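You operate a simulated robot arm through the tools that you are given. There is no shell and no other tool. Be economical: measure what you need, move in short steps, check, and stop when the job is done.

You are at the controls of a simulated robot arm. One attempt, no reset.

JOB
Plug the sink and run warm water to between its two lines.
Fine: take the strainer out and lay it on the drainer; turn the tap off.

The check looks at the end state, three seconds after you hand in, the way a careful person would. Anything else that was tipped, shoved, dropped, spilled or broken makes it a failure.

ROBOT AND FRAMES
A 6-joint arm with a two-finger gripper, fixed in place. Base frame: the origin is at the foot of the arm, x ahead of it, y to its left, z up; the work surface is at about z = 0.88. Lengths are in m, angles in degrees, forces in N, time in s.
With the tool pointing down near the work surface it reaches from about 0.44 to 0.84 m from the base axis. Its first joint turns from -166.0 to 166.0 degrees. Payload 1.66 kg.
The TCP is the grasp point between the finger pads, 0.016 m short of the fingertips. In the tool frame z runs along the fingers and y along their closing line. The gripper opens to 0.111 m. The gripper's body begins 0.104 m behind the TCP.
Orientation is that of the tool frame in the base frame, as a unit quaternion [x, y, z, w]. With the fingers straight down and closing along the base's y, the tool's x points along the base's -x, its y along +y and its z along -z.

CONTROLS
- The arm moves only by the tool nudge_tool. Its arguments are lists of equal length, an entry for each row: "travel": the shift along the base's x, y, z in cm, a list of three; "turn": the turn, a rotation vector about the base's x, y, z in degrees, a list of three. In form: {"travel": [[dx, dy, dz], ...], "turn": [[rx, ry, rz], ...]}. A call has 1 to 8 rows; each row is the pose to reach, as a shift and turn from the pose commanded when the call began. "claw" is the finger opening in cm, from 0 to 11.1, set as the call begins (left out, the last holds). Each row takes 0.2 s and may step no farther than 0.05 m and 8.6 degrees from the row before; otherwise, or with a gripper value out of range, the whole call is refused. A pose out of reach is approached as far as the arm can. The call stops where the force on the tool passes 40 N (or 10 N more than at its start, if that is more) or the arm is blocked; 0.2 s more then pass. The fingers move at their own pace and stop on an object; they squeeze with about 32 N. The grip force told is the motor's: it shows also when the fingers shut on nothing. Time passes only in rows, and 0.2 s behind the last, so rows that repeat a pose let the fingers close. It gives the time, the measured TCP pose, the force on the tool (base axes), the opening and the grip force at its end, in the units of the frame above (readings bear some noise), with the torque about the TCP (base axes, N m) and any sound that the robot's microphone picked up, and new pictures: "views" is both (left out), scene, wrist or none.
- Cameras (640 x 400 px; columns grow to the right, rows downward): "scene" is fixed at [0.2205, -0.6508, 1.4878]; the picture's right is [0.94, -0.35, 0.00], its down [-0.17, -0.47, -0.87] and it looks along [0.30, 0.81, -0.50] (base axes); focal length 326 px, centre (320, 200). "wrist" rides on the gripper at [0.07, 0.014, -0.143] in the tool frame; the picture's right is [-0.19, 0.98, 0.00], its down [-0.87, -0.17, -0.47] and it looks along [-0.46, -0.09, 0.88] (tool axes); focal length 230 px, centre (320, 200). There is no depth. A picture from a camera that has moved, and an enlarged one, comes with that camera's place and axes in the base frame and with its lens.
- slide_trunk(by): slides the trunk up (or, below 0, down) by that many m; the arm rides with it, the base frame stays. It gives what a move gives, with no picture.
- enlarge(camera, box): a new picture of the part [left, top, right, bottom] of that camera's present view, enlarged. No time passes.
- sign_off(): hands the job in; it is judged then, once.

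Work in short steps. Places have to be worked out from the pictures, the camera data and where the tool is seen: move nearer, look again, correct. Check each grasp and each placing, and mend what went wrong. You have 120 turns and 200 pictures in all, those below and enlarged ones among them. Open the gripper and draw the arm clear of the work before you hand the job in, unless the task says otherwise; then end with one line.

The tools are called as name(argument=value, ...) on one line, values as JSON. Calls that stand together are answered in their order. nudge_tool: Moves the arm, as the interface text tells. Its arguments: {"type":"object","properties":{"travel":{"type":"array","items":{"type":"array","items":{"type":"number"}}},"turn":{"type":"array","items":{"type":"array","items":{"type":"number"}}},"claw":{"type":"number"},"views":{"type":"string","enum":["both","scene","wrist","none"]}},"required":["travel","turn"]} The other tools are called the same way: slide_trunk (by) slides the trunk up or down; enlarge (camera, box) takes an enlarged picture of a part of a camera's view; sign_off () hands the job in.

At the start:

```text
time_s: 0.0
tcp_pos: [0.3586, 0.1139, 1.2538]
tcp_rot: [0.0, 1.0, -0.002, 0.0]
wrist_force: [0.2, 0.2, -0.5]
moment: [-0.02, 0.02, 0.03]
width: 0.1106
grasp_force: 0.1
trunk travel left (down, up): [-0.225, 0.365]
```

scene: 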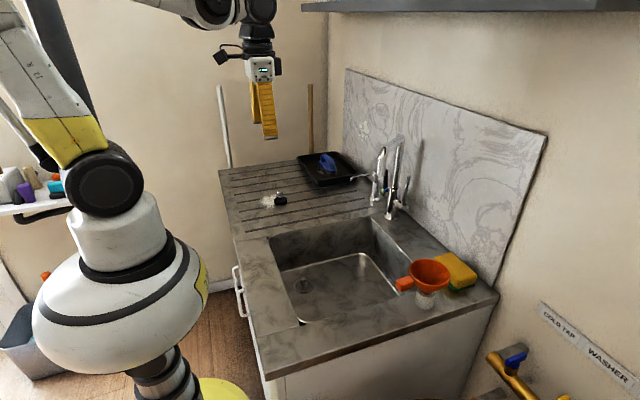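
wrist: 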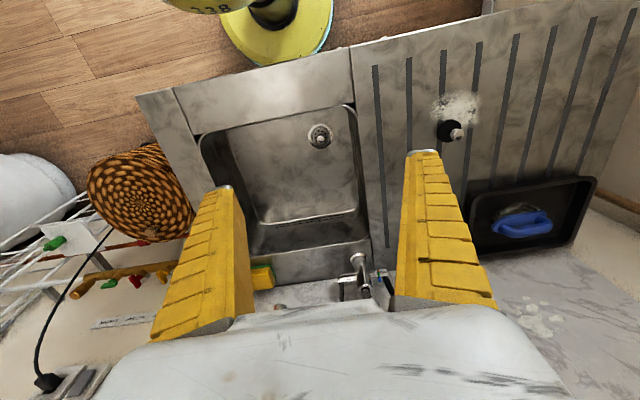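

I'll enlarge the tap, sink and valve areas to see what's there before moving.

enlarge(camera="scene", box=[320, 120, 480, 220])

enlarge(camera="scene", box=[260, 220, 500, 370])

enlarge(camera="scene", box=[448, 280, 640, 400])

enlarge(camera="wrist", box=[180, 80, 500, 280])

enlarge(camera="wrist", box=[0, 140, 280, 315])

enlarge(camera="scene", box=[220, 140, 380, 240])

```text
4.00 times, centred on (400, 170) of scene
camera zoom: at [0.2205, -0.6508, 1.4878], right [0.94, -0.35, 0.0], down [-0.17, -0.47, -0.87], along [0.3, 0.81, -0.5], focal length 1306 px, centre (0, 320)
```

zoom: 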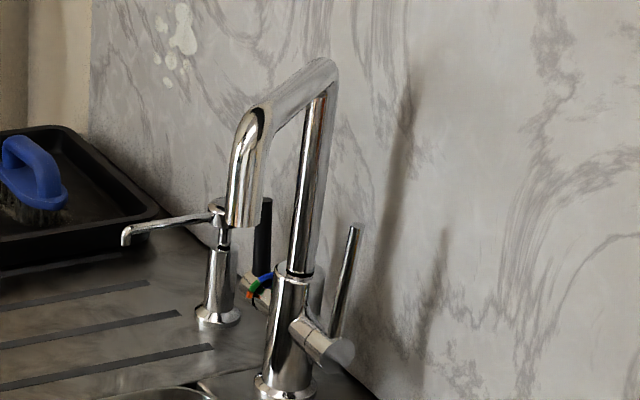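

```text
2.67 times, centred on (380, 295) of scene
camera zoom: at [0.2205, -0.6508, 1.4878], right [0.94, -0.35, 0.0], down [-0.17, -0.47, -0.87], along [0.3, 0.81, -0.5], focal length 871 px, centre (160, -53)
```

zoom: 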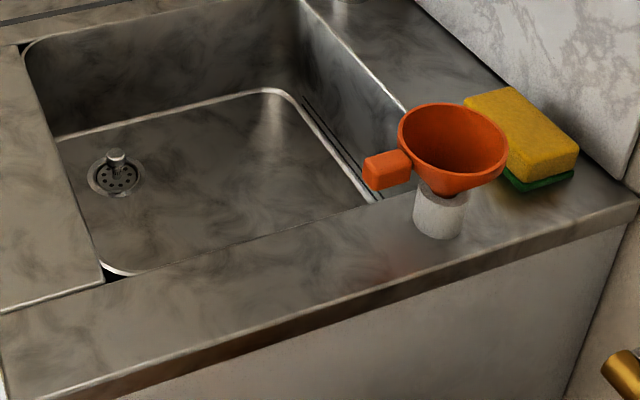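

```text
3.33 times, centred on (544, 340) of scene
camera zoom: at [0.2205, -0.6508, 1.4878], right [0.94, -0.35, 0.0], down [-0.17, -0.47, -0.87], along [0.3, 0.81, -0.5], focal length 1088 px, centre (-427, -267)
```

zoom: 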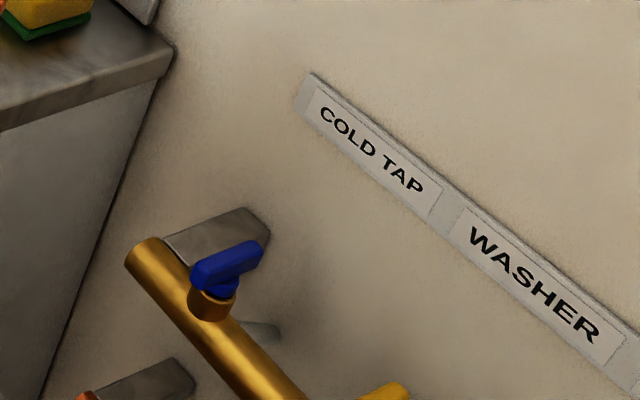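

```text
2.00 times, centred on (340, 180) of wrist
camera zoom: at [0.2878, 0.1274, 1.3957], right [0.19, 0.98, 0.0], down [0.87, -0.17, 0.47], along [0.46, -0.09, -0.88], focal length 460 px, centre (280, 240)
```

zoom: 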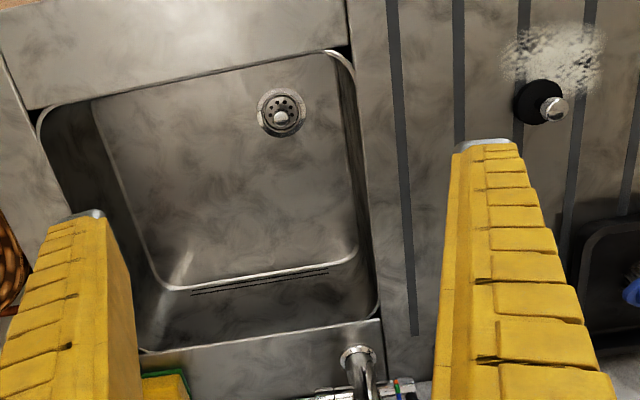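

```text
2.29 times, centred on (140, 228) of wrist
camera zoom: at [0.2878, 0.1274, 1.3957], right [0.19, 0.98, 0.0], down [0.87, -0.17, 0.47], along [0.46, -0.09, -0.88], focal length 526 px, centre (731, 137)
```

zoom: 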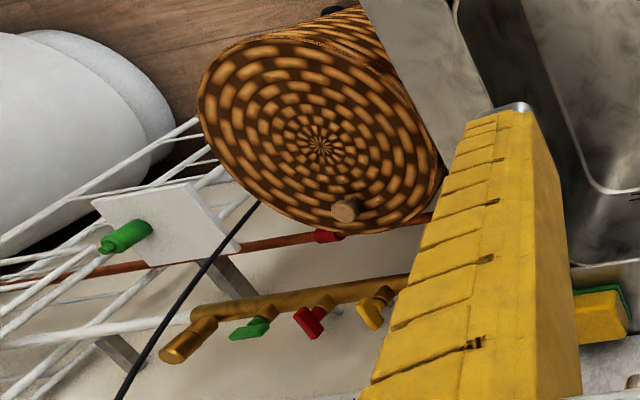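

```text
4.00 times, centred on (300, 190) of scene
camera zoom: at [0.2205, -0.6508, 1.4878], right [0.94, -0.35, 0.0], down [-0.17, -0.47, -0.87], along [0.3, 0.81, -0.5], focal length 1306 px, centre (400, 240)
```

zoom: 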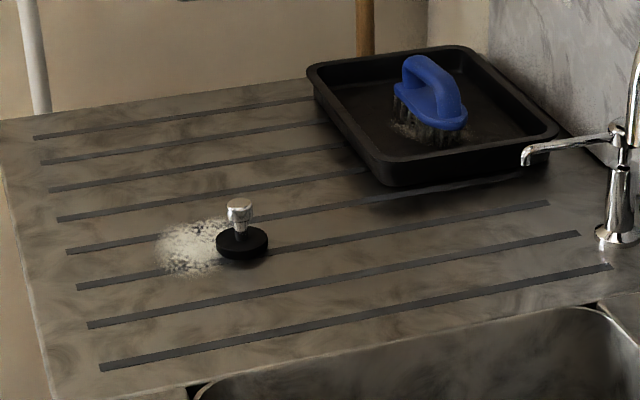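

The drain strainer is about (0.438, 0.099, 0.73), the plug near (0.44, 0.37, 0.89) and the tap near (0.78, 0.145). There is also a valve manifold labelled "COLD TAP"; I'll move the wrist camera over to inspect it.

nudge_tool(travel=[[1, -4.7, 0], [2, -9.4, 0], [3, -14.1, 0], [4, -18.8, 0], [4, -23.5, 0], [4, -28.2, 0], [4, -33, 0]], turn=[[0, 0, 0], [0, 0, 0], [0, 0, 0], [0, 0, 0], [0, 0, 0], [0, 0, 0], [0, 0, 0]], views="wrist")

```text
time_s: 1.6
tcp_pos: [0.3988, -0.2217, 1.2515]
tcp_rot: [0.0, 1.0, -0.001, 0.0]
wrist_force: [0.4, 0.0, -0.3]
moment: [0.04, 0.0, -0.01]
width: 0.1109
grasp_force: 0.1
trunk travel left (down, up): [-0.225, 0.365]
camera wrist: at [0.3279, -0.2087, 1.3942], right [0.19, 0.98, 0.0], down [0.87, -0.17, 0.47], along [0.46, -0.09, -0.88], focal length 230 px, centre (320, 200)
```

wrist: 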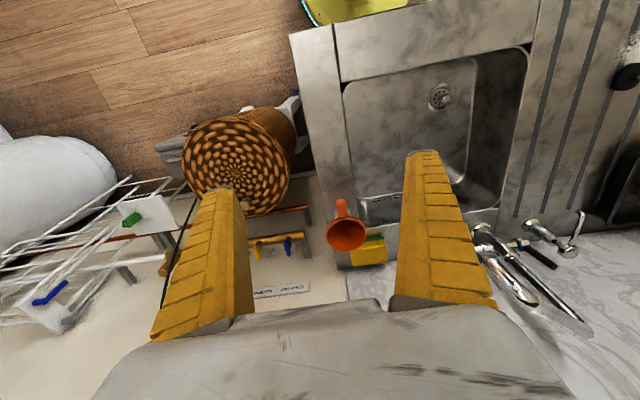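

enlarge(camera="wrist", box=[230, 190, 390, 310])

enlarge(camera="wrist", box=[430, 180, 606, 320])

enlarge(camera="wrist", box=[0, 160, 240, 340])

```text
3.33 times, centred on (310, 250) of wrist
camera zoom: at [0.3279, -0.2087, 1.3942], right [0.19, 0.98, 0.0], down [0.87, -0.17, 0.47], along [0.46, -0.09, -0.88], focal length 767 px, centre (353, 33)
```

zoom: 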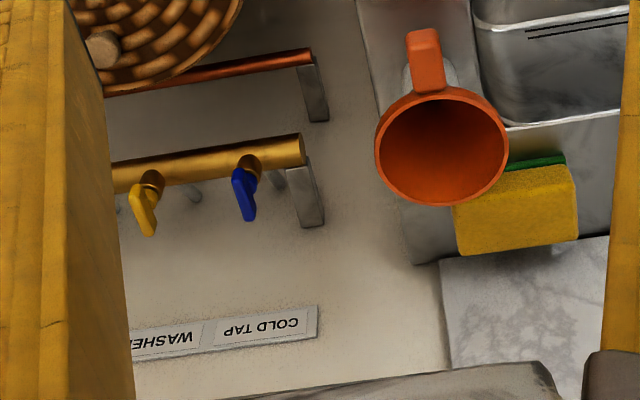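

```text
2.86 times, centred on (518, 250) of wrist
camera zoom: at [0.3279, -0.2087, 1.3942], right [0.19, 0.98, 0.0], down [0.87, -0.17, 0.47], along [0.46, -0.09, -0.88], focal length 657 px, centre (-246, 57)
```

zoom: 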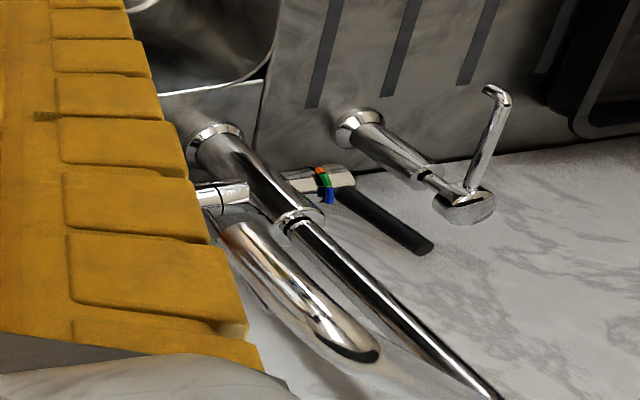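

```text
2.22 times, centred on (120, 250) of wrist
camera zoom: at [0.3279, -0.2087, 1.3942], right [0.19, 0.98, 0.0], down [0.87, -0.17, 0.47], along [0.46, -0.09, -0.88], focal length 511 px, centre (764, 89)
```

zoom: 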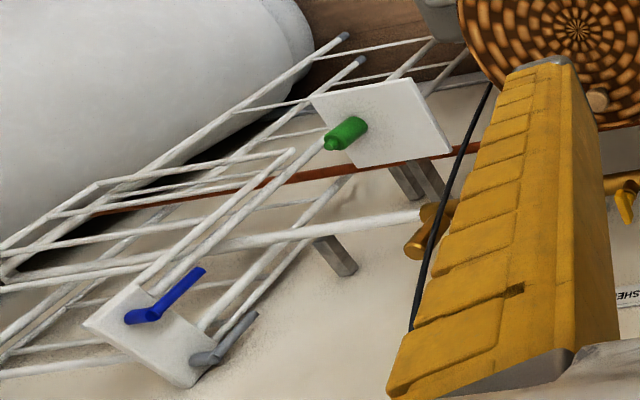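

The manifold levers look in line with their branches (pointing at the wall), so the supply is probably open and I'll test it at the tap. First I go back over the sink, turning the tool +90° so the camera sits on the -y side, away from the sink's walls.

nudge_tool(travel=[[0.5, 3.8, -0.5], [1, 7.6, -1], [1.5, 11.4, -1.5], [2, 15.2, -2], [2.5, 19, -2.5], [3, 22.8, -3], [3.5, 26.6, -3.5], [3.9, 30, -4]], turn=[[0, 0, 8.5], [0, 0, 17], [0, 0, 25.5], [0, 0, 34], [0, 0, 42.5], [0, 0, 51], [0, 0, 59.5], [0, 0, 68]], views="none")

nudge_tool(travel=[[0, 0.6, -2], [0, 1.2, -4], [0, 2, -6], [0, 2, -8]], turn=[[0, 0, 8], [0, 0, 16], [0, 0, 22], [0, 0, 22]])

slide_trunk(by=-0.12)

```text
time_s: 3.4
tcp_pos: [0.4393, 0.0825, 1.213]
tcp_rot: [-0.561, 0.828, 0.0, 0.0]
wrist_force: [-0.4, 0.5, 1.0]
moment: [-0.01, 0.0, -0.02]
width: 0.111
grasp_force: 0.1
trunk travel left (down, up): [-0.225, 0.365]
```

```text
time_s: 4.4
tcp_pos: [0.4383, 0.1035, 1.131]
tcp_rot: [0.708, -0.706, -0.001, 0.001]
wrist_force: [0.0, -0.2, 0.3]
moment: [-0.02, 0.03, -0.01]
width: 0.1106
grasp_force: 0.1
trunk travel left (down, up): [-0.225, 0.365]
camera wrist: at [0.4219, 0.0335, 1.2743], right [-0.98, 0.19, 0.0], down [0.17, 0.87, 0.47], along [0.09, 0.46, -0.88], focal length 230 px, centre (320, 200)
```

scene: 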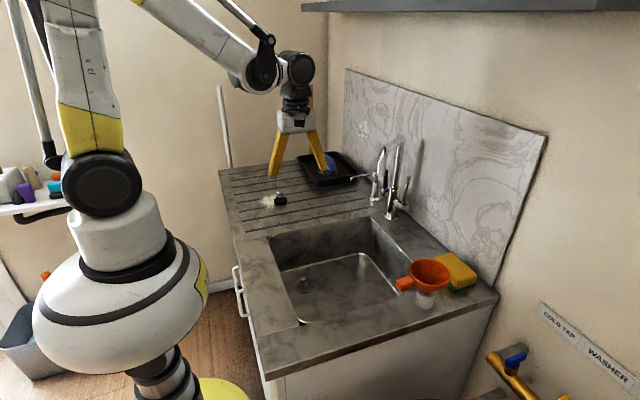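
wrist: 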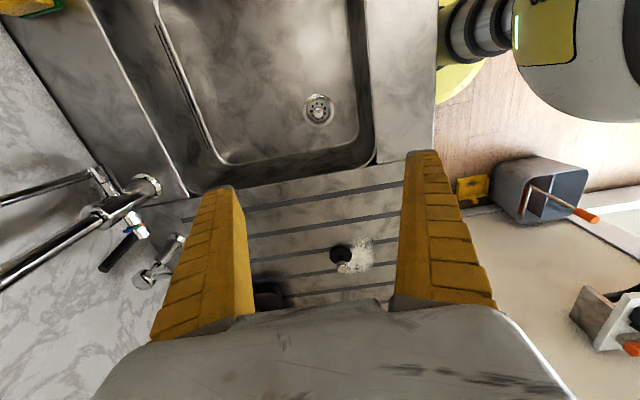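

```text
time_s: 5.9
tcp_pos: [0.4372, 0.1033, 1.0121]
tcp_rot: [0.707, -0.707, 0.0, 0.0]
wrist_force: [0.2, -0.4, 0.0]
moment: [0.03, -0.01, 0.02]
width: 0.1109
grasp_force: 0.0
trunk travel left (down, up): [-0.105, 0.485]
```

The drain triangulates to about (0.435, 0.095). I'll shift there, lower a bit more, and take a closer look at it.

nudge_tool(travel=[[-0.2, -0.8, -4], [-0.2, -0.8, -8]], turn=[[0, 0, 0], [0, 0, 0]], claw=6)

enlarge(camera="wrist", box=[240, 70, 400, 170])

enlarge(camera="wrist", box=[0, 0, 320, 200])

```text
time_s: 6.5
tcp_pos: [0.4367, 0.0946, 0.9313]
tcp_rot: [-0.707, 0.707, 0.0, 0.0]
wrist_force: [-0.6, 0.1, -0.3]
moment: [-0.04, -0.01, 0.03]
width: 0.0621
grasp_force: 1.5
trunk travel left (down, up): [-0.105, 0.485]
camera wrist: at [0.4211, 0.0256, 1.074], right [-0.98, 0.19, 0.0], down [0.17, 0.87, 0.47], along [0.09, 0.46, -0.88], focal length 230 px, centre (320, 200)
```

scene: 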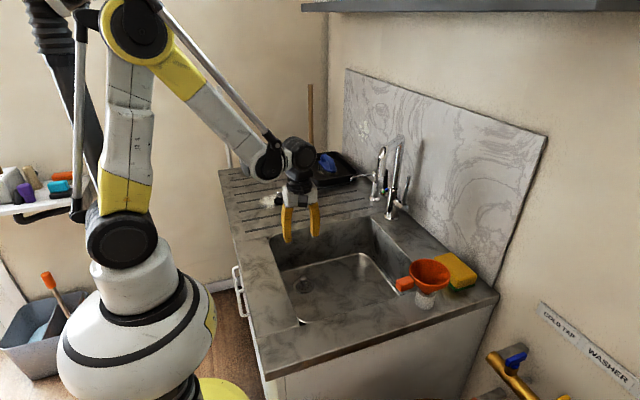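
wrist: 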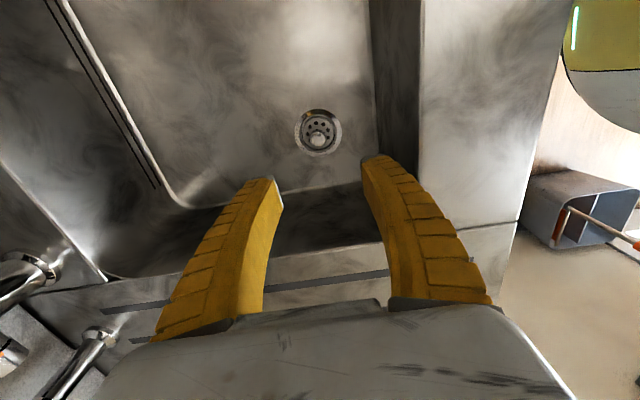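

```text
4.00 times, centred on (320, 120) of wrist
camera zoom: at [0.4211, 0.0256, 1.074], right [-0.98, 0.19, 0.0], down [0.17, 0.87, 0.47], along [0.09, 0.46, -0.88], focal length 920 px, centre (320, 520)
```

zoom: 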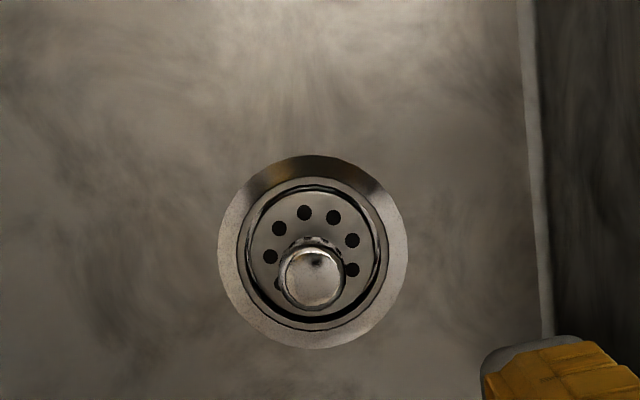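

```text
2.00 times, centred on (160, 100) of wrist
camera zoom: at [0.4211, 0.0256, 1.074], right [-0.98, 0.19, 0.0], down [0.17, 0.87, 0.47], along [0.09, 0.46, -0.88], focal length 460 px, centre (640, 400)
```

zoom: 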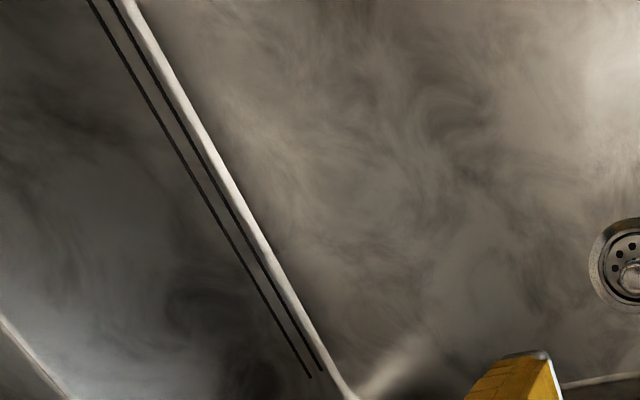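

The knob is at about (0.4385, 0.100). I descend into the sink in short steps, stopping above the knob, then look.

nudge_tool(travel=[[0.15, 0.5, -4.5], [0.15, 0.5, -9], [0.15, 0.5, -13.5], [0.15, 0.5, -16.5]], turn=[[0, 0, 0], [0, 0, 0], [0, 0, 0], [0, 0, 0]], claw=5.5)

enlarge(camera="wrist", box=[200, 100, 440, 250])

enlarge(camera="scene", box=[240, 180, 400, 300])

```text
time_s: 7.5
tcp_pos: [0.4568, 0.1077, 0.789]
tcp_rot: [-0.707, 0.708, 0.002, -0.001]
wrist_force: [0.6, 0.6, -0.5]
moment: [0.0, 0.02, 0.01]
width: 0.0569
grasp_force: 1.7
out of reach, approached as far as the arm can: row 3, 4
trunk travel left (down, up): [-0.105, 0.485]
camera wrist: at [0.4424, 0.0376, 0.9317], right [-0.98, 0.19, 0.0], down [0.17, 0.87, 0.47], along [0.09, 0.46, -0.88], focal length 230 px, centre (320, 200)
```

scene: 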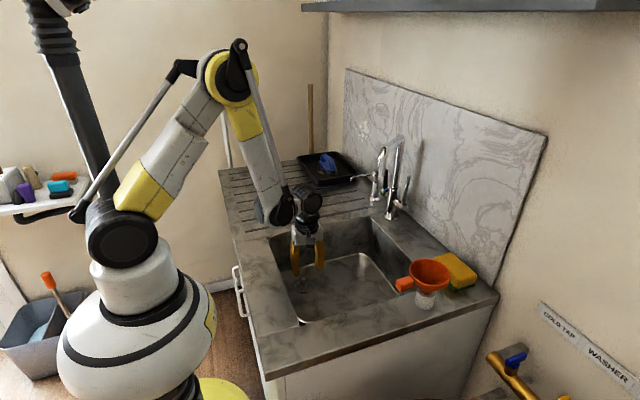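
wrist: 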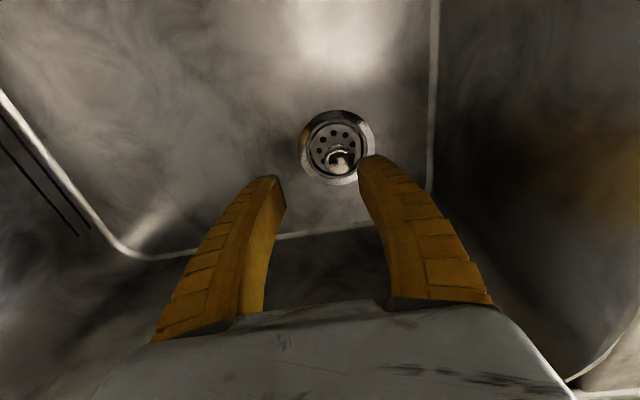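

```text
2.67 times, centred on (320, 175) of wrist
camera zoom: at [0.4424, 0.0376, 0.9317], right [-0.98, 0.19, 0.0], down [0.17, 0.87, 0.47], along [0.09, 0.46, -0.88], focal length 614 px, centre (320, 267)
```

zoom: 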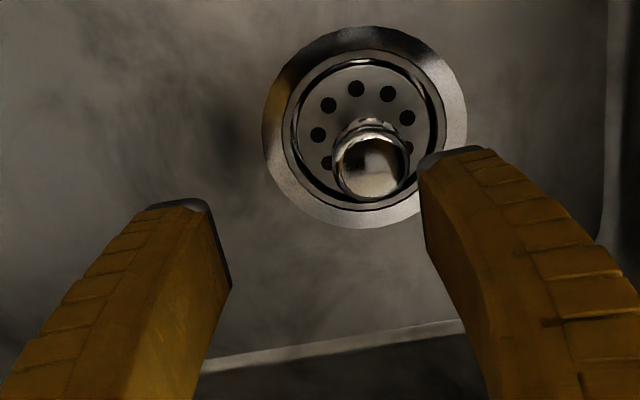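

```text
3.33 times, centred on (320, 240) of scene
camera zoom: at [0.2205, -0.6508, 1.4878], right [0.94, -0.35, 0.0], down [-0.17, -0.47, -0.87], along [0.3, 0.81, -0.5], focal length 1088 px, centre (320, 67)
```

zoom: 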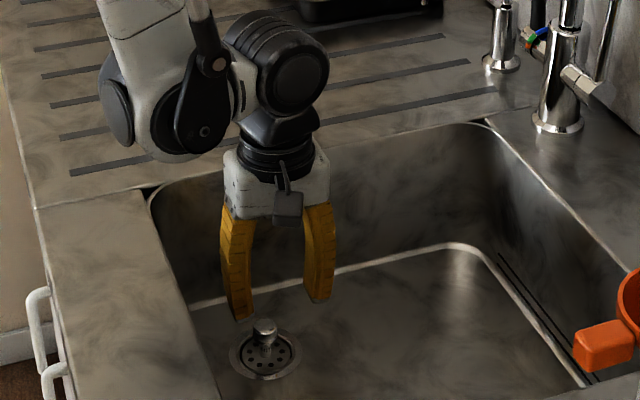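

The arm is at its inner reach limit here. I'll lift a bit, lower the trunk fully, then continue.

nudge_tool(travel=[[0, 0, 4.5], [0, 0, 9], [0, 0, 9]], turn=[[0, 0, 0], [0, 0, 0], [0, 0, 0]], claw=5, views="none")

slide_trunk(by=-0.1)

```text
time_s: 8.3
tcp_pos: [0.4585, 0.1065, 0.879]
tcp_rot: [0.707, -0.707, 0.0, 0.0]
wrist_force: [0.1, -0.1, 0.6]
moment: [-0.03, -0.05, 0.03]
width: 0.0521
grasp_force: 1.7
trunk travel left (down, up): [-0.105, 0.485]
```

```text
time_s: 9.6
tcp_pos: [0.4595, 0.107, 0.7788]
tcp_rot: [-0.707, 0.707, 0.0, 0.0]
wrist_force: [-0.2, 0.0, 0.6]
moment: [-0.01, 0.03, -0.02]
width: 0.0524
grasp_force: 2.1
trunk travel left (down, up): [-0.005, 0.585]
```

Now at (0.459, 0.107, 0.779). I shift over the knob at (0.439, 0.101) and look before lowering.

nudge_tool(travel=[[-2.0, -0.6, 0], [-2.0, -0.6, -1]], turn=[[0, 0, 0], [0, 0, 0]])

enlarge(camera="wrist", box=[200, 100, 440, 250])

enlarge(camera="scene", box=[240, 200, 400, 320])

```text
time_s: 10.2
tcp_pos: [0.4378, 0.1009, 0.7702]
tcp_rot: [-0.706, 0.708, 0.0, 0.0]
wrist_force: [-0.2, 0.0, -0.4]
moment: [0.01, -0.06, -0.01]
width: 0.0522
grasp_force: 1.5
trunk travel left (down, up): [-0.005, 0.585]
camera wrist: at [0.4224, 0.0316, 0.9137], right [-0.98, 0.19, 0.0], down [0.17, 0.87, 0.47], along [0.09, 0.46, -0.88], focal length 230 px, centre (320, 200)
```

scene: 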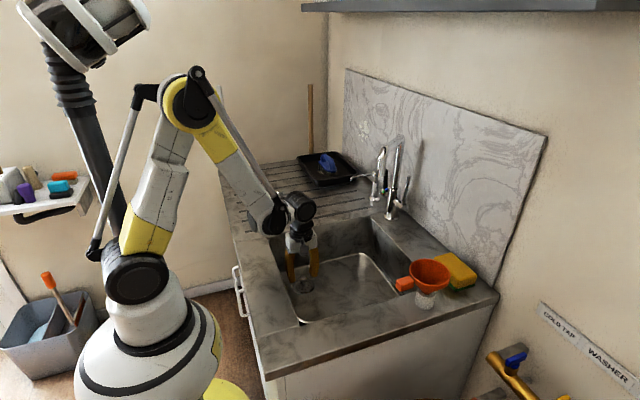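
wrist: 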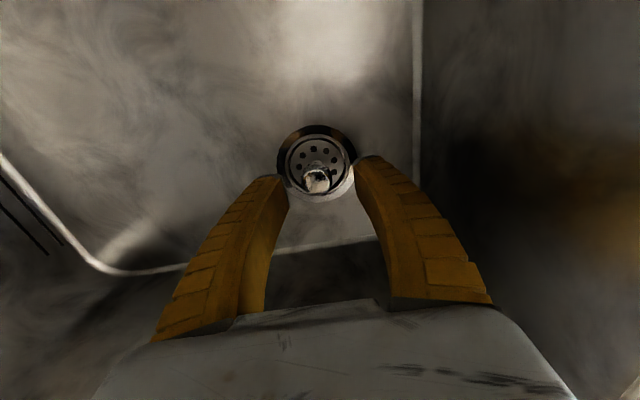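

```text
2.67 times, centred on (320, 175) of wrist
camera zoom: at [0.4224, 0.0316, 0.9137], right [-0.98, 0.19, 0.0], down [0.17, 0.87, 0.47], along [0.09, 0.46, -0.88], focal length 614 px, centre (320, 267)
```

zoom: 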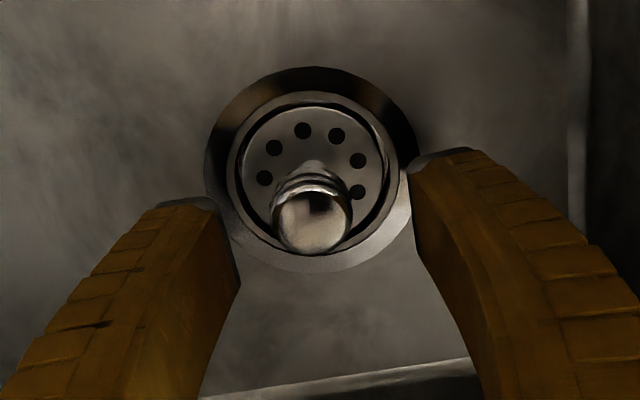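

```text
3.33 times, centred on (320, 260) of scene
camera zoom: at [0.2205, -0.6508, 1.4878], right [0.94, -0.35, 0.0], down [-0.17, -0.47, -0.87], along [0.3, 0.81, -0.5], focal length 1088 px, centre (320, 0)
```

zoom: 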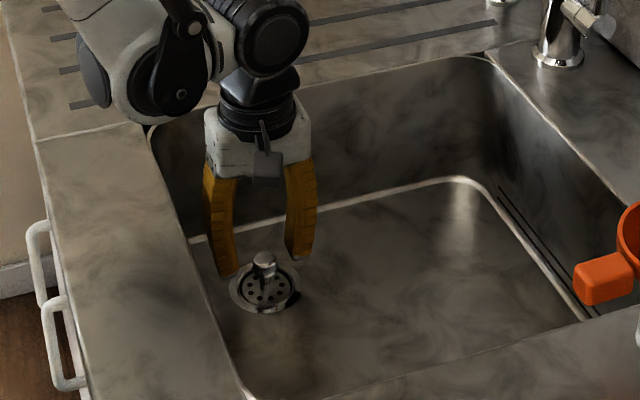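

The knob is centred between the fingers. I lower 2.5 cm gently and close.

nudge_tool(travel=[[0, 0, -0.8], [0, 0, -1.6], [0, 0, -2.4]], turn=[[0, 0, 0], [0, 0, 0], [0, 0, 0]], views="none")

nudge_tool(travel=[[0, 0, 0], [0, 0, 0], [0, 0, 0]], turn=[[0, 0, 0], [0, 0, 0], [0, 0, 0]], claw=0, views="scene")

enlarge(camera="wrist", box=[200, 100, 440, 250])

```text
time_s: 11.0
tcp_pos: [0.4385, 0.1007, 0.746]
tcp_rot: [-0.707, 0.708, 0.0, 0.0]
wrist_force: [-0.4, 0.8, 0.2]
moment: [0.03, 0.03, 0.05]
width: 0.0522
grasp_force: 1.4
trunk travel left (down, up): [-0.005, 0.585]
```

```text
time_s: 11.8
tcp_pos: [0.4376, 0.1007, 0.7453]
tcp_rot: [0.707, -0.707, 0.0, 0.0]
wrist_force: [0.5, 0.0, 0.7]
moment: [0.0, -0.04, 0.01]
width: 0.0167
grasp_force: 32.3
trunk travel left (down, up): [-0.005, 0.585]
```

scene: 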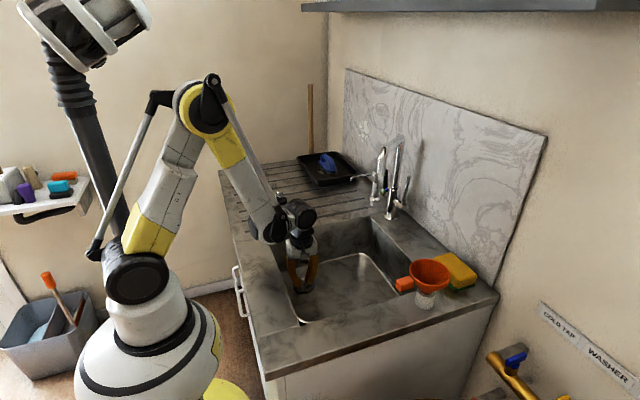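

```text
2.67 times, centred on (320, 175) of wrist
camera zoom: at [0.4228, 0.0313, 0.8888], right [-0.98, 0.19, 0.0], down [0.17, 0.87, 0.47], along [0.09, 0.46, -0.88], focal length 614 px, centre (320, 267)
```

zoom: 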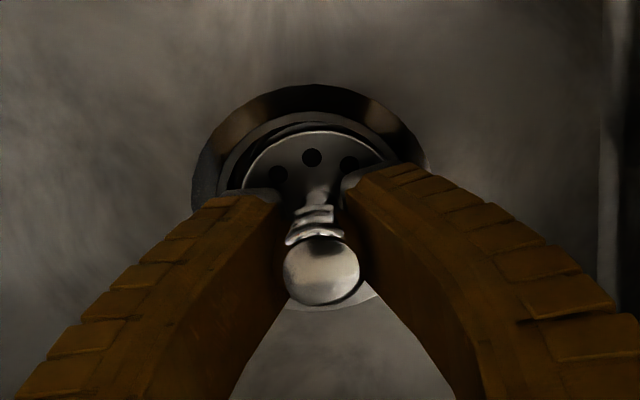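

Gripped the knob at 1.7 cm wide. I lift straight up slowly, then check.

nudge_tool(travel=[[0, 0, 1], [0, 0, 2.5], [0, 0, 5], [0, 0, 9], [0, 0, 13], [0, 0, 17]], turn=[[0, 0, 0], [0, 0, 0], [0, 0, 0], [0, 0, 0], [0, 0, 0], [0, 0, 0]])

enlarge(camera="wrist", box=[200, 80, 440, 230])

enlarge(camera="scene", box=[240, 160, 400, 320])

```text
time_s: 13.2
tcp_pos: [0.4393, 0.1018, 0.9141]
tcp_rot: [0.707, -0.707, 0.001, -0.001]
wrist_force: [0.3, 0.5, -0.1]
moment: [0.03, 0.04, 0.0]
width: 0.0167
grasp_force: 31.7
trunk travel left (down, up): [-0.005, 0.585]
camera wrist: at [0.423, 0.0316, 1.0573], right [-0.98, 0.19, 0.0], down [0.17, 0.87, 0.47], along [0.09, 0.46, -0.88], focal length 230 px, centre (320, 200)
```

scene: 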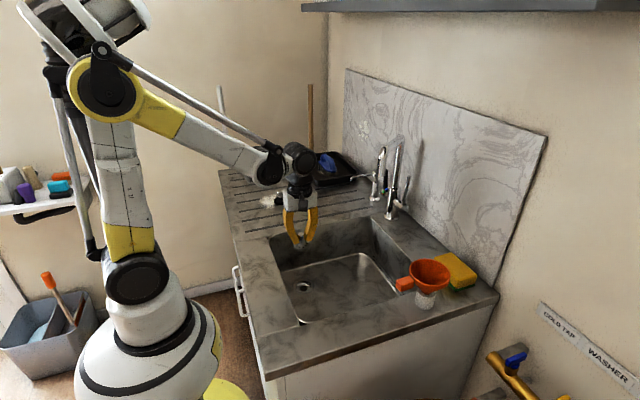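
wrist: 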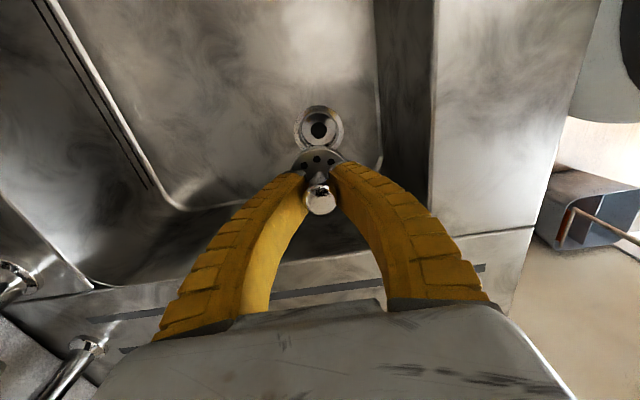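

```text
2.67 times, centred on (320, 155) of wrist
camera zoom: at [0.423, 0.0316, 1.0573], right [-0.98, 0.19, 0.0], down [0.17, 0.87, 0.47], along [0.09, 0.46, -0.88], focal length 614 px, centre (320, 320)
```

zoom: 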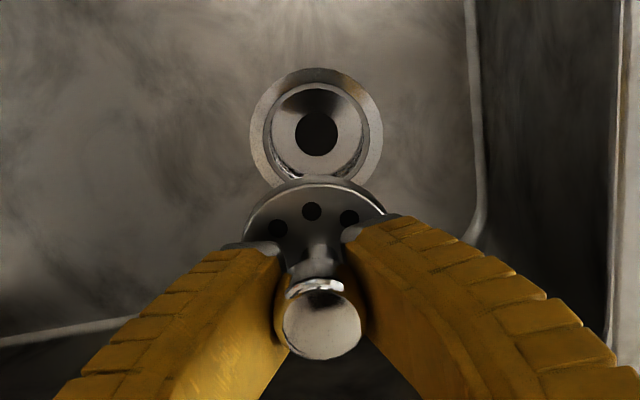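

```text
2.50 times, centred on (320, 240) of scene
camera zoom: at [0.2205, -0.6508, 1.4878], right [0.94, -0.35, 0.0], down [-0.17, -0.47, -0.87], along [0.3, 0.81, -0.5], focal length 816 px, centre (320, 100)
```

zoom: 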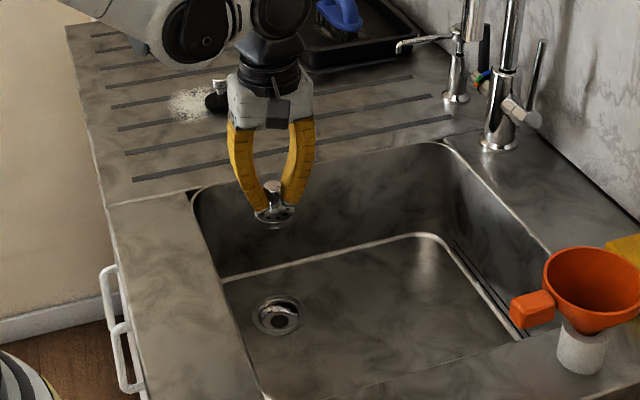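

Strainer is out and held upright, drain hole open. I carry it up and over to a clear spot on the drainer near (0.55, 0.27).

nudge_tool(travel=[[0, 0, 4], [1, 2, 6], [3.5, 5.5, 6], [6, 9, 6], [8.5, 13, 6], [11, 17, 6], [11, 17, 4]], turn=[[0, 0, 0], [0, 0, 0], [0, 0, 0], [0, 0, 0], [0, 0, 0], [0, 0, 0], [0, 0, 0]])

enlarge(camera="scene", box=[240, 120, 400, 240])

```text
time_s: 14.8
tcp_pos: [0.5505, 0.2684, 0.954]
tcp_rot: [-0.707, 0.707, 0.0, 0.001]
wrist_force: [-0.1, 0.7, -1.7]
moment: [0.0, 0.04, 0.02]
width: 0.0167
grasp_force: 32.6
trunk travel left (down, up): [-0.005, 0.585]
camera wrist: at [0.5345, 0.1996, 1.0972], right [-0.98, 0.19, 0.0], down [0.17, 0.87, 0.47], along [0.09, 0.46, -0.88], focal length 230 px, centre (320, 200)
```

scene: 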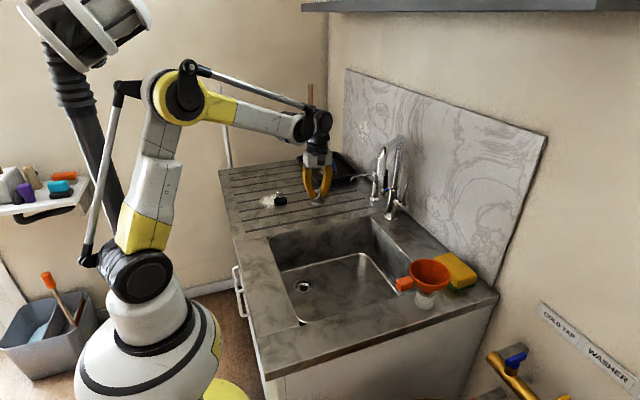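
wrist: 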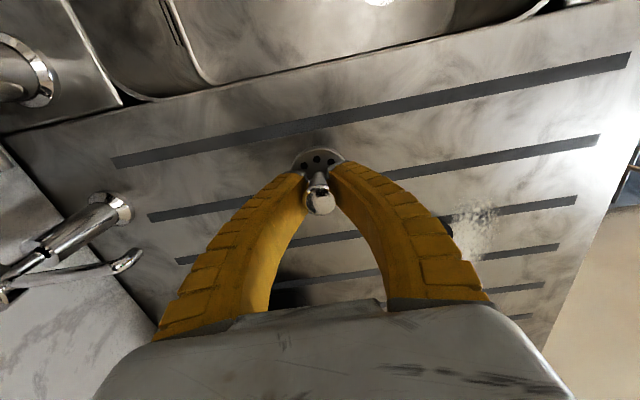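

```text
3.33 times, centred on (320, 180) of scene
camera zoom: at [0.2205, -0.6508, 1.4878], right [0.94, -0.35, 0.0], down [-0.17, -0.47, -0.87], along [0.3, 0.81, -0.5], focal length 1088 px, centre (320, 267)
```

zoom: 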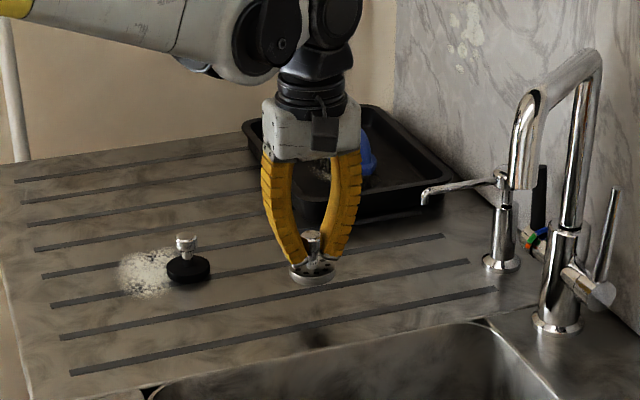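

Hovering over clear drainer. I lower in small steps to feel contact.

nudge_tool(travel=[[0, 0, -1], [0, 0, -2], [0, 0, -2.5], [0, 0, -3], [0, 0, -3.3]], turn=[[0, 0, 0], [0, 0, 0], [0, 0, 0], [0, 0, 0], [0, 0, 0]], views="scene")

enlarge(camera="scene", box=[280, 160, 360, 220])

```text
time_s: 16.0
tcp_pos: [0.5475, 0.2703, 0.9215]
tcp_rot: [0.708, -0.707, -0.001, 0.0]
wrist_force: [0.1, -0.2, -0.3]
moment: [0.0, -0.01, 0.0]
width: 0.0166
grasp_force: 32.3
trunk travel left (down, up): [-0.005, 0.585]
```

scene: 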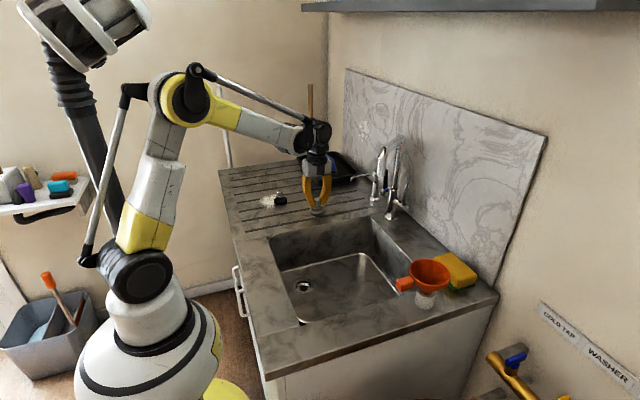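

```text
6.67 times, centred on (320, 190) of scene
camera zoom: at [0.2205, -0.6508, 1.4878], right [0.94, -0.35, 0.0], down [-0.17, -0.47, -0.87], along [0.3, 0.81, -0.5], focal length 2176 px, centre (320, 267)
```

zoom: 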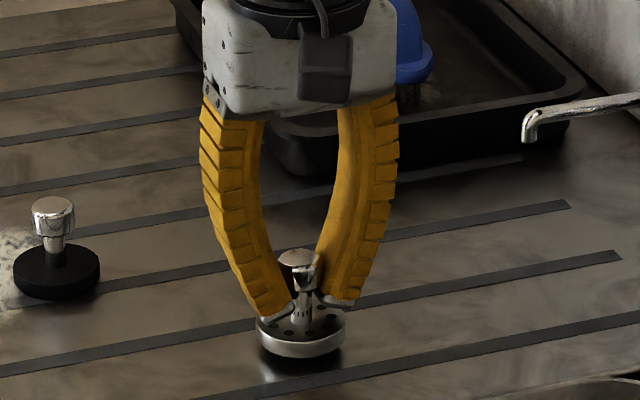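

Just above the surface; continue in 2 mm steps.

nudge_tool(travel=[[0, 0, -0.2], [0, 0, -0.4], [0, 0, -0.6]], turn=[[0, 0, 0], [0, 0, 0], [0, 0, 0]], views="none")

enlarge(camera="scene", box=[280, 160, 360, 220])

```text
time_s: 16.8
tcp_pos: [0.5488, 0.2707, 0.9162]
tcp_rot: [-0.707, 0.707, 0.0, 0.0]
wrist_force: [1.4, 0.2, 1.3]
moment: [0.03, 0.0, 0.01]
width: 0.0162
grasp_force: 32.1
trunk travel left (down, up): [-0.005, 0.585]
```

```text
6.67 times, centred on (320, 190) of scene
camera zoom: at [0.2205, -0.6508, 1.4878], right [0.94, -0.35, 0.0], down [-0.17, -0.47, -0.87], along [0.3, 0.81, -0.5], focal length 2176 px, centre (320, 267)
```

zoom: 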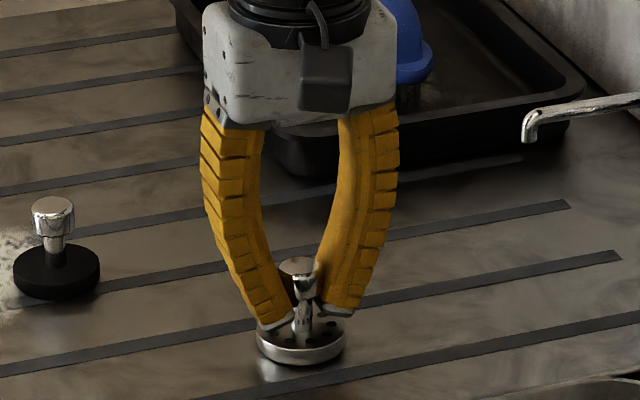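

nudge_tool(travel=[[0, 0, -0.15], [0, 0, -0.3], [0, 0, -0.45]], turn=[[0, 0, 0], [0, 0, 0], [0, 0, 0]], views="none")

enlarge(camera="scene", box=[280, 160, 360, 220])

```text
time_s: 17.6
tcp_pos: [0.548, 0.2715, 0.9114]
tcp_rot: [-0.707, 0.707, 0.0, 0.0]
wrist_force: [0.5, -0.4, -1.1]
moment: [-0.02, 0.0, 0.01]
width: 0.0094
grasp_force: 32.2
trunk travel left (down, up): [-0.005, 0.585]
```

```text
6.67 times, centred on (320, 190) of scene
camera zoom: at [0.2205, -0.6508, 1.4878], right [0.94, -0.35, 0.0], down [-0.17, -0.47, -0.87], along [0.3, 0.81, -0.5], focal length 2176 px, centre (320, 267)
```

zoom: 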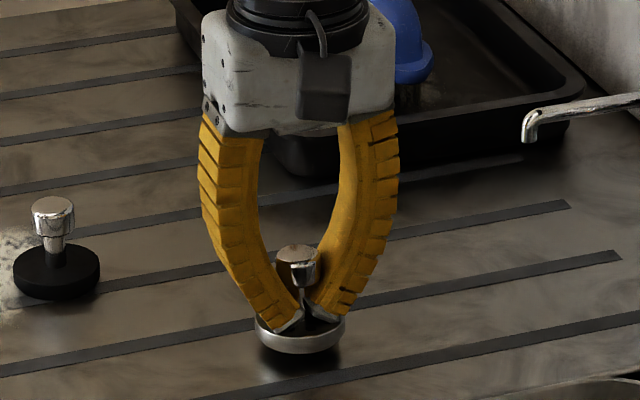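

The fingers slid onto the neck and the strainer rode up a few mm against the fingertips. I lower ~5 mm more and check contact.

nudge_tool(travel=[[0, 0, -0.2], [0, 0, -0.4], [0, 0, -0.5]], turn=[[0, 0, 0], [0, 0, 0], [0, 0, 0]], views="none")

enlarge(camera="scene", box=[280, 160, 360, 220])

```text
time_s: 18.4
tcp_pos: [0.5484, 0.2711, 0.9074]
tcp_rot: [0.707, -0.707, 0.001, -0.001]
wrist_force: [0.2, 0.2, -0.8]
moment: [-0.01, 0.03, 0.04]
width: 0.0093
grasp_force: 32.4
trunk travel left (down, up): [-0.005, 0.585]
```

```text
6.67 times, centred on (320, 190) of scene
camera zoom: at [0.2205, -0.6508, 1.4878], right [0.94, -0.35, 0.0], down [-0.17, -0.47, -0.87], along [0.3, 0.81, -0.5], focal length 2176 px, centre (320, 267)
```

zoom: 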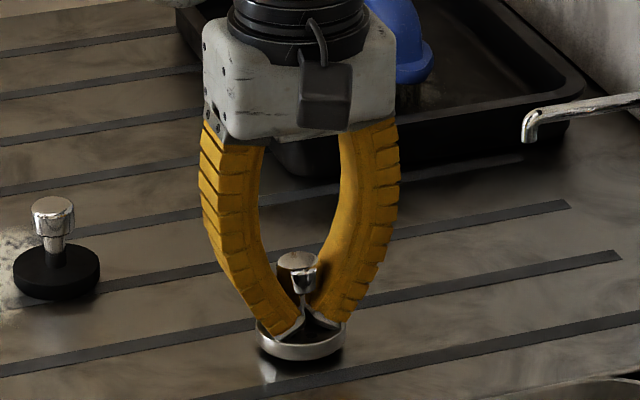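

nudge_tool(travel=[[0, 0, -0.2], [0, 0, -0.4], [0, 0, -0.4]], turn=[[0, 0, 0], [0, 0, 0], [0, 0, 0]], views="none")

enlarge(camera="scene", box=[280, 160, 360, 220])

```text
time_s: 19.2
tcp_pos: [0.5493, 0.2705, 0.9034]
tcp_rot: [0.707, -0.707, -0.001, -0.001]
wrist_force: [1.5, -0.6, 11.3]
moment: [0.21, 0.05, -0.03]
width: 0.0094
grasp_force: 32.2
trunk travel left (down, up): [-0.005, 0.585]
```

```text
6.67 times, centred on (320, 190) of scene
camera zoom: at [0.2205, -0.6508, 1.4878], right [0.94, -0.35, 0.0], down [-0.17, -0.47, -0.87], along [0.3, 0.81, -0.5], focal length 2176 px, centre (320, 267)
```

zoom: 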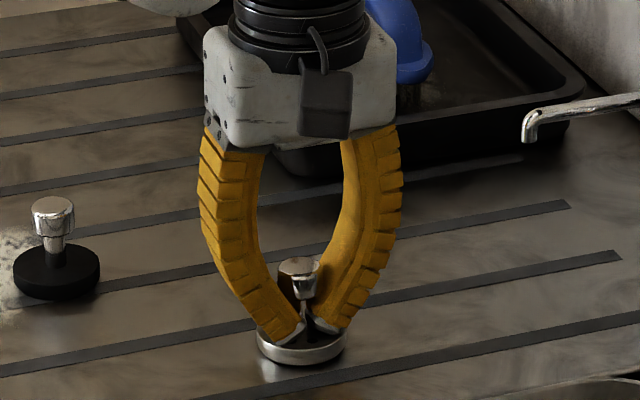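

Contact (11 N). I ease 1 mm up, open just past the knob width, then rise.

nudge_tool(travel=[[0, 0, 0.1], [0, 0, 0.1], [0, 0, 0.1]], turn=[[0, 0, 0], [0, 0, 0], [0, 0, 0]], claw=2.7, views="none")

nudge_tool(travel=[[0, 0, 1], [0, 0, 3], [0, 0, 7]], turn=[[0, 0, 0], [0, 0, 0], [0, 0, 0]], views="wrist")

enlarge(camera="scene", box=[260, 130, 420, 250])

```text
time_s: 20.0
tcp_pos: [0.5479, 0.2706, 0.9035]
tcp_rot: [-0.707, 0.707, 0.0, -0.001]
wrist_force: [-1.1, -0.9, 18.4]
moment: [-0.02, 0.0, -0.01]
width: 0.026
grasp_force: 6.5
trunk travel left (down, up): [-0.005, 0.585]
```

```text
time_s: 20.8
tcp_pos: [0.5509, 0.2716, 0.9738]
tcp_rot: [-0.707, 0.707, 0.0, 0.0]
wrist_force: [-0.4, 1.1, -0.4]
moment: [-0.05, 0.02, -0.03]
width: 0.0297
grasp_force: 2.1
trunk travel left (down, up): [-0.005, 0.585]
camera wrist: at [0.5356, 0.2021, 1.117], right [-0.98, 0.19, 0.0], down [0.17, 0.87, 0.47], along [0.09, 0.46, -0.88], focal length 230 px, centre (320, 200)
```

wrist: 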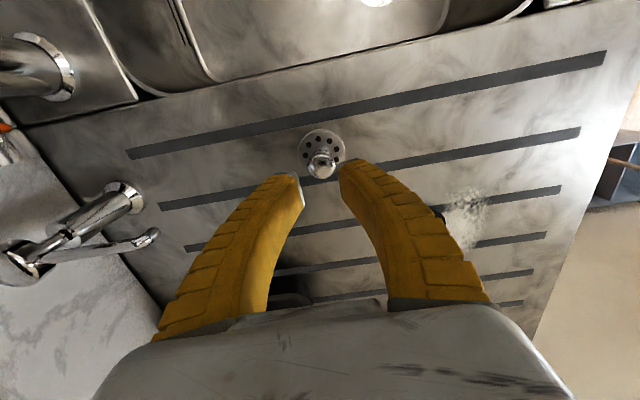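

```text
3.33 times, centred on (340, 190) of scene
camera zoom: at [0.2205, -0.6508, 1.4878], right [0.94, -0.35, 0.0], down [-0.17, -0.47, -0.87], along [0.3, 0.81, -0.5], focal length 1088 px, centre (253, 233)
```

zoom: 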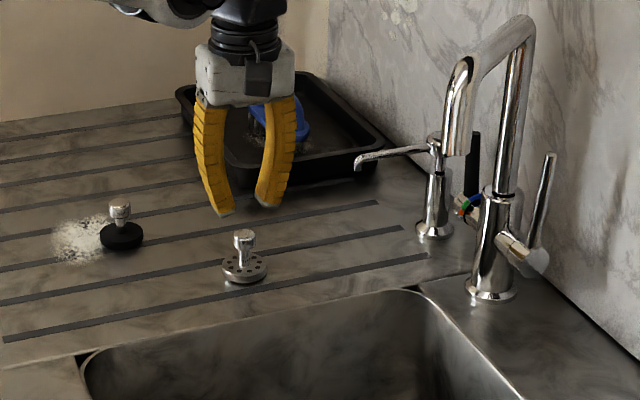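

Strainer is set on the drainer, upright. Now toward the plug near (0.443, 0.375), staying high for a look.

nudge_tool(travel=[[-2, 1, 2], [-5, 3, 2], [-8, 6, 2], [-10.8, 9, 2]], turn=[[0, 0, 0], [0, 0, 0], [0, 0, 0], [0, 0, 0]], claw=5, views="wrist")

enlarge(camera="wrist", box=[200, 80, 440, 230])

```text
time_s: 21.8
tcp_pos: [0.4404, 0.3577, 0.9937]
tcp_rot: [-0.707, 0.707, -0.001, 0.0]
wrist_force: [-0.3, 0.2, -0.3]
moment: [0.01, -0.03, 0.03]
width: 0.0524
grasp_force: 1.6
trunk travel left (down, up): [-0.005, 0.585]
camera wrist: at [0.425, 0.287, 1.1363], right [-0.98, 0.19, 0.0], down [0.17, 0.87, 0.47], along [0.09, 0.46, -0.88], focal length 230 px, centre (320, 200)
```

wrist: 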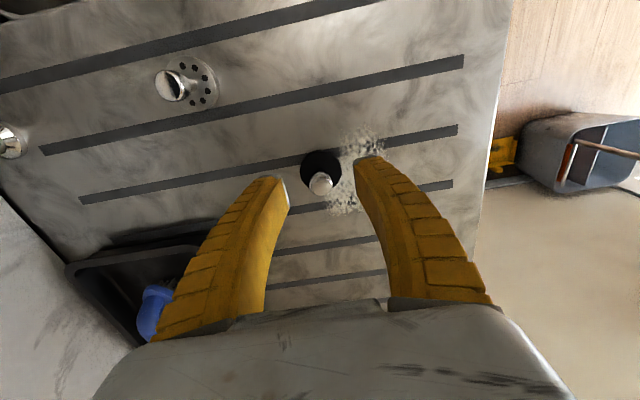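

```text
2.67 times, centred on (320, 155) of wrist
camera zoom: at [0.425, 0.287, 1.1363], right [-0.98, 0.19, 0.0], down [0.17, 0.87, 0.47], along [0.09, 0.46, -0.88], focal length 614 px, centre (320, 320)
```

zoom: 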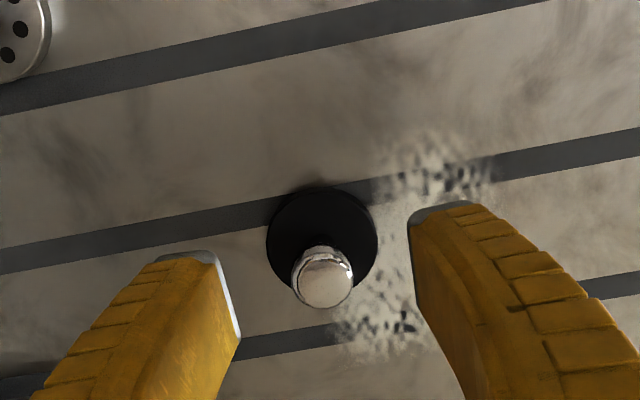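

Plug centre is about (0.442, 0.380), knob head centre z≈0.917. I move over it, lower and close.

nudge_tool(travel=[[0.2, 2.2, -1], [0.2, 2.2, -4], [0.2, 2.2, -6], [0.2, 2.2, -7.7]], turn=[[0, 0, 0], [0, 0, 0], [0, 0, 0], [0, 0, 0]], views="none")

nudge_tool(travel=[[0, 0, 0], [0, 0, 0], [0, 0, 0]], turn=[[0, 0, 0], [0, 0, 0], [0, 0, 0]], claw=0, views="none")

enlarge(camera="scene", box=[240, 160, 320, 220])

enlarge(camera="wrist", box=[200, 80, 440, 230])

```text
time_s: 22.8
tcp_pos: [0.443, 0.3825, 0.9175]
tcp_rot: [-0.707, 0.707, 0.0, 0.001]
wrist_force: [0.9, 0.7, 0.1]
moment: [0.0, 0.02, 0.0]
width: 0.0522
grasp_force: 1.7
trunk travel left (down, up): [-0.005, 0.585]
```

```text
time_s: 23.6
tcp_pos: [0.443, 0.3839, 0.9186]
tcp_rot: [0.707, -0.707, 0.0, 0.0]
wrist_force: [0.0, -0.6, -1.4]
moment: [-0.01, 0.02, -0.02]
width: 0.0183
grasp_force: 32.1
trunk travel left (down, up): [-0.005, 0.585]
```

```text
6.67 times, centred on (280, 190) of scene
camera zoom: at [0.2205, -0.6508, 1.4878], right [0.94, -0.35, 0.0], down [-0.17, -0.47, -0.87], along [0.3, 0.81, -0.5], focal length 2176 px, centre (587, 267)
```

zoom: 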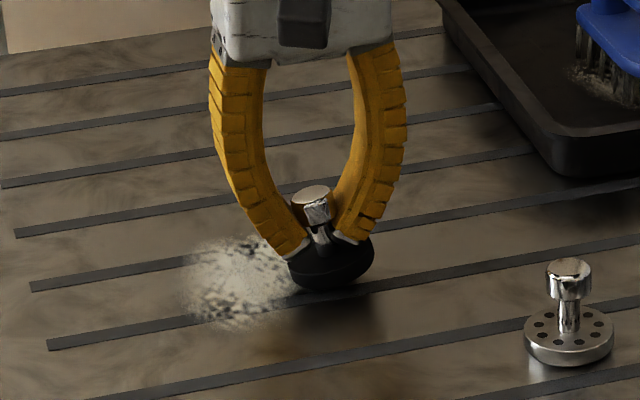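

```text
2.67 times, centred on (320, 155) of wrist
camera zoom: at [0.427, 0.3135, 1.0605], right [-0.98, 0.19, 0.0], down [0.17, 0.87, 0.47], along [0.09, 0.46, -0.88], focal length 614 px, centre (320, 320)
```

zoom: 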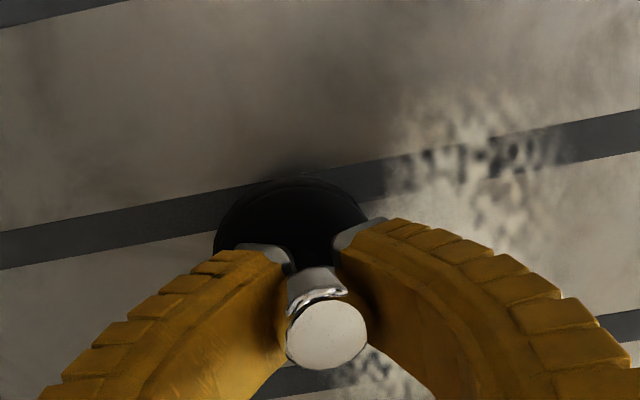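

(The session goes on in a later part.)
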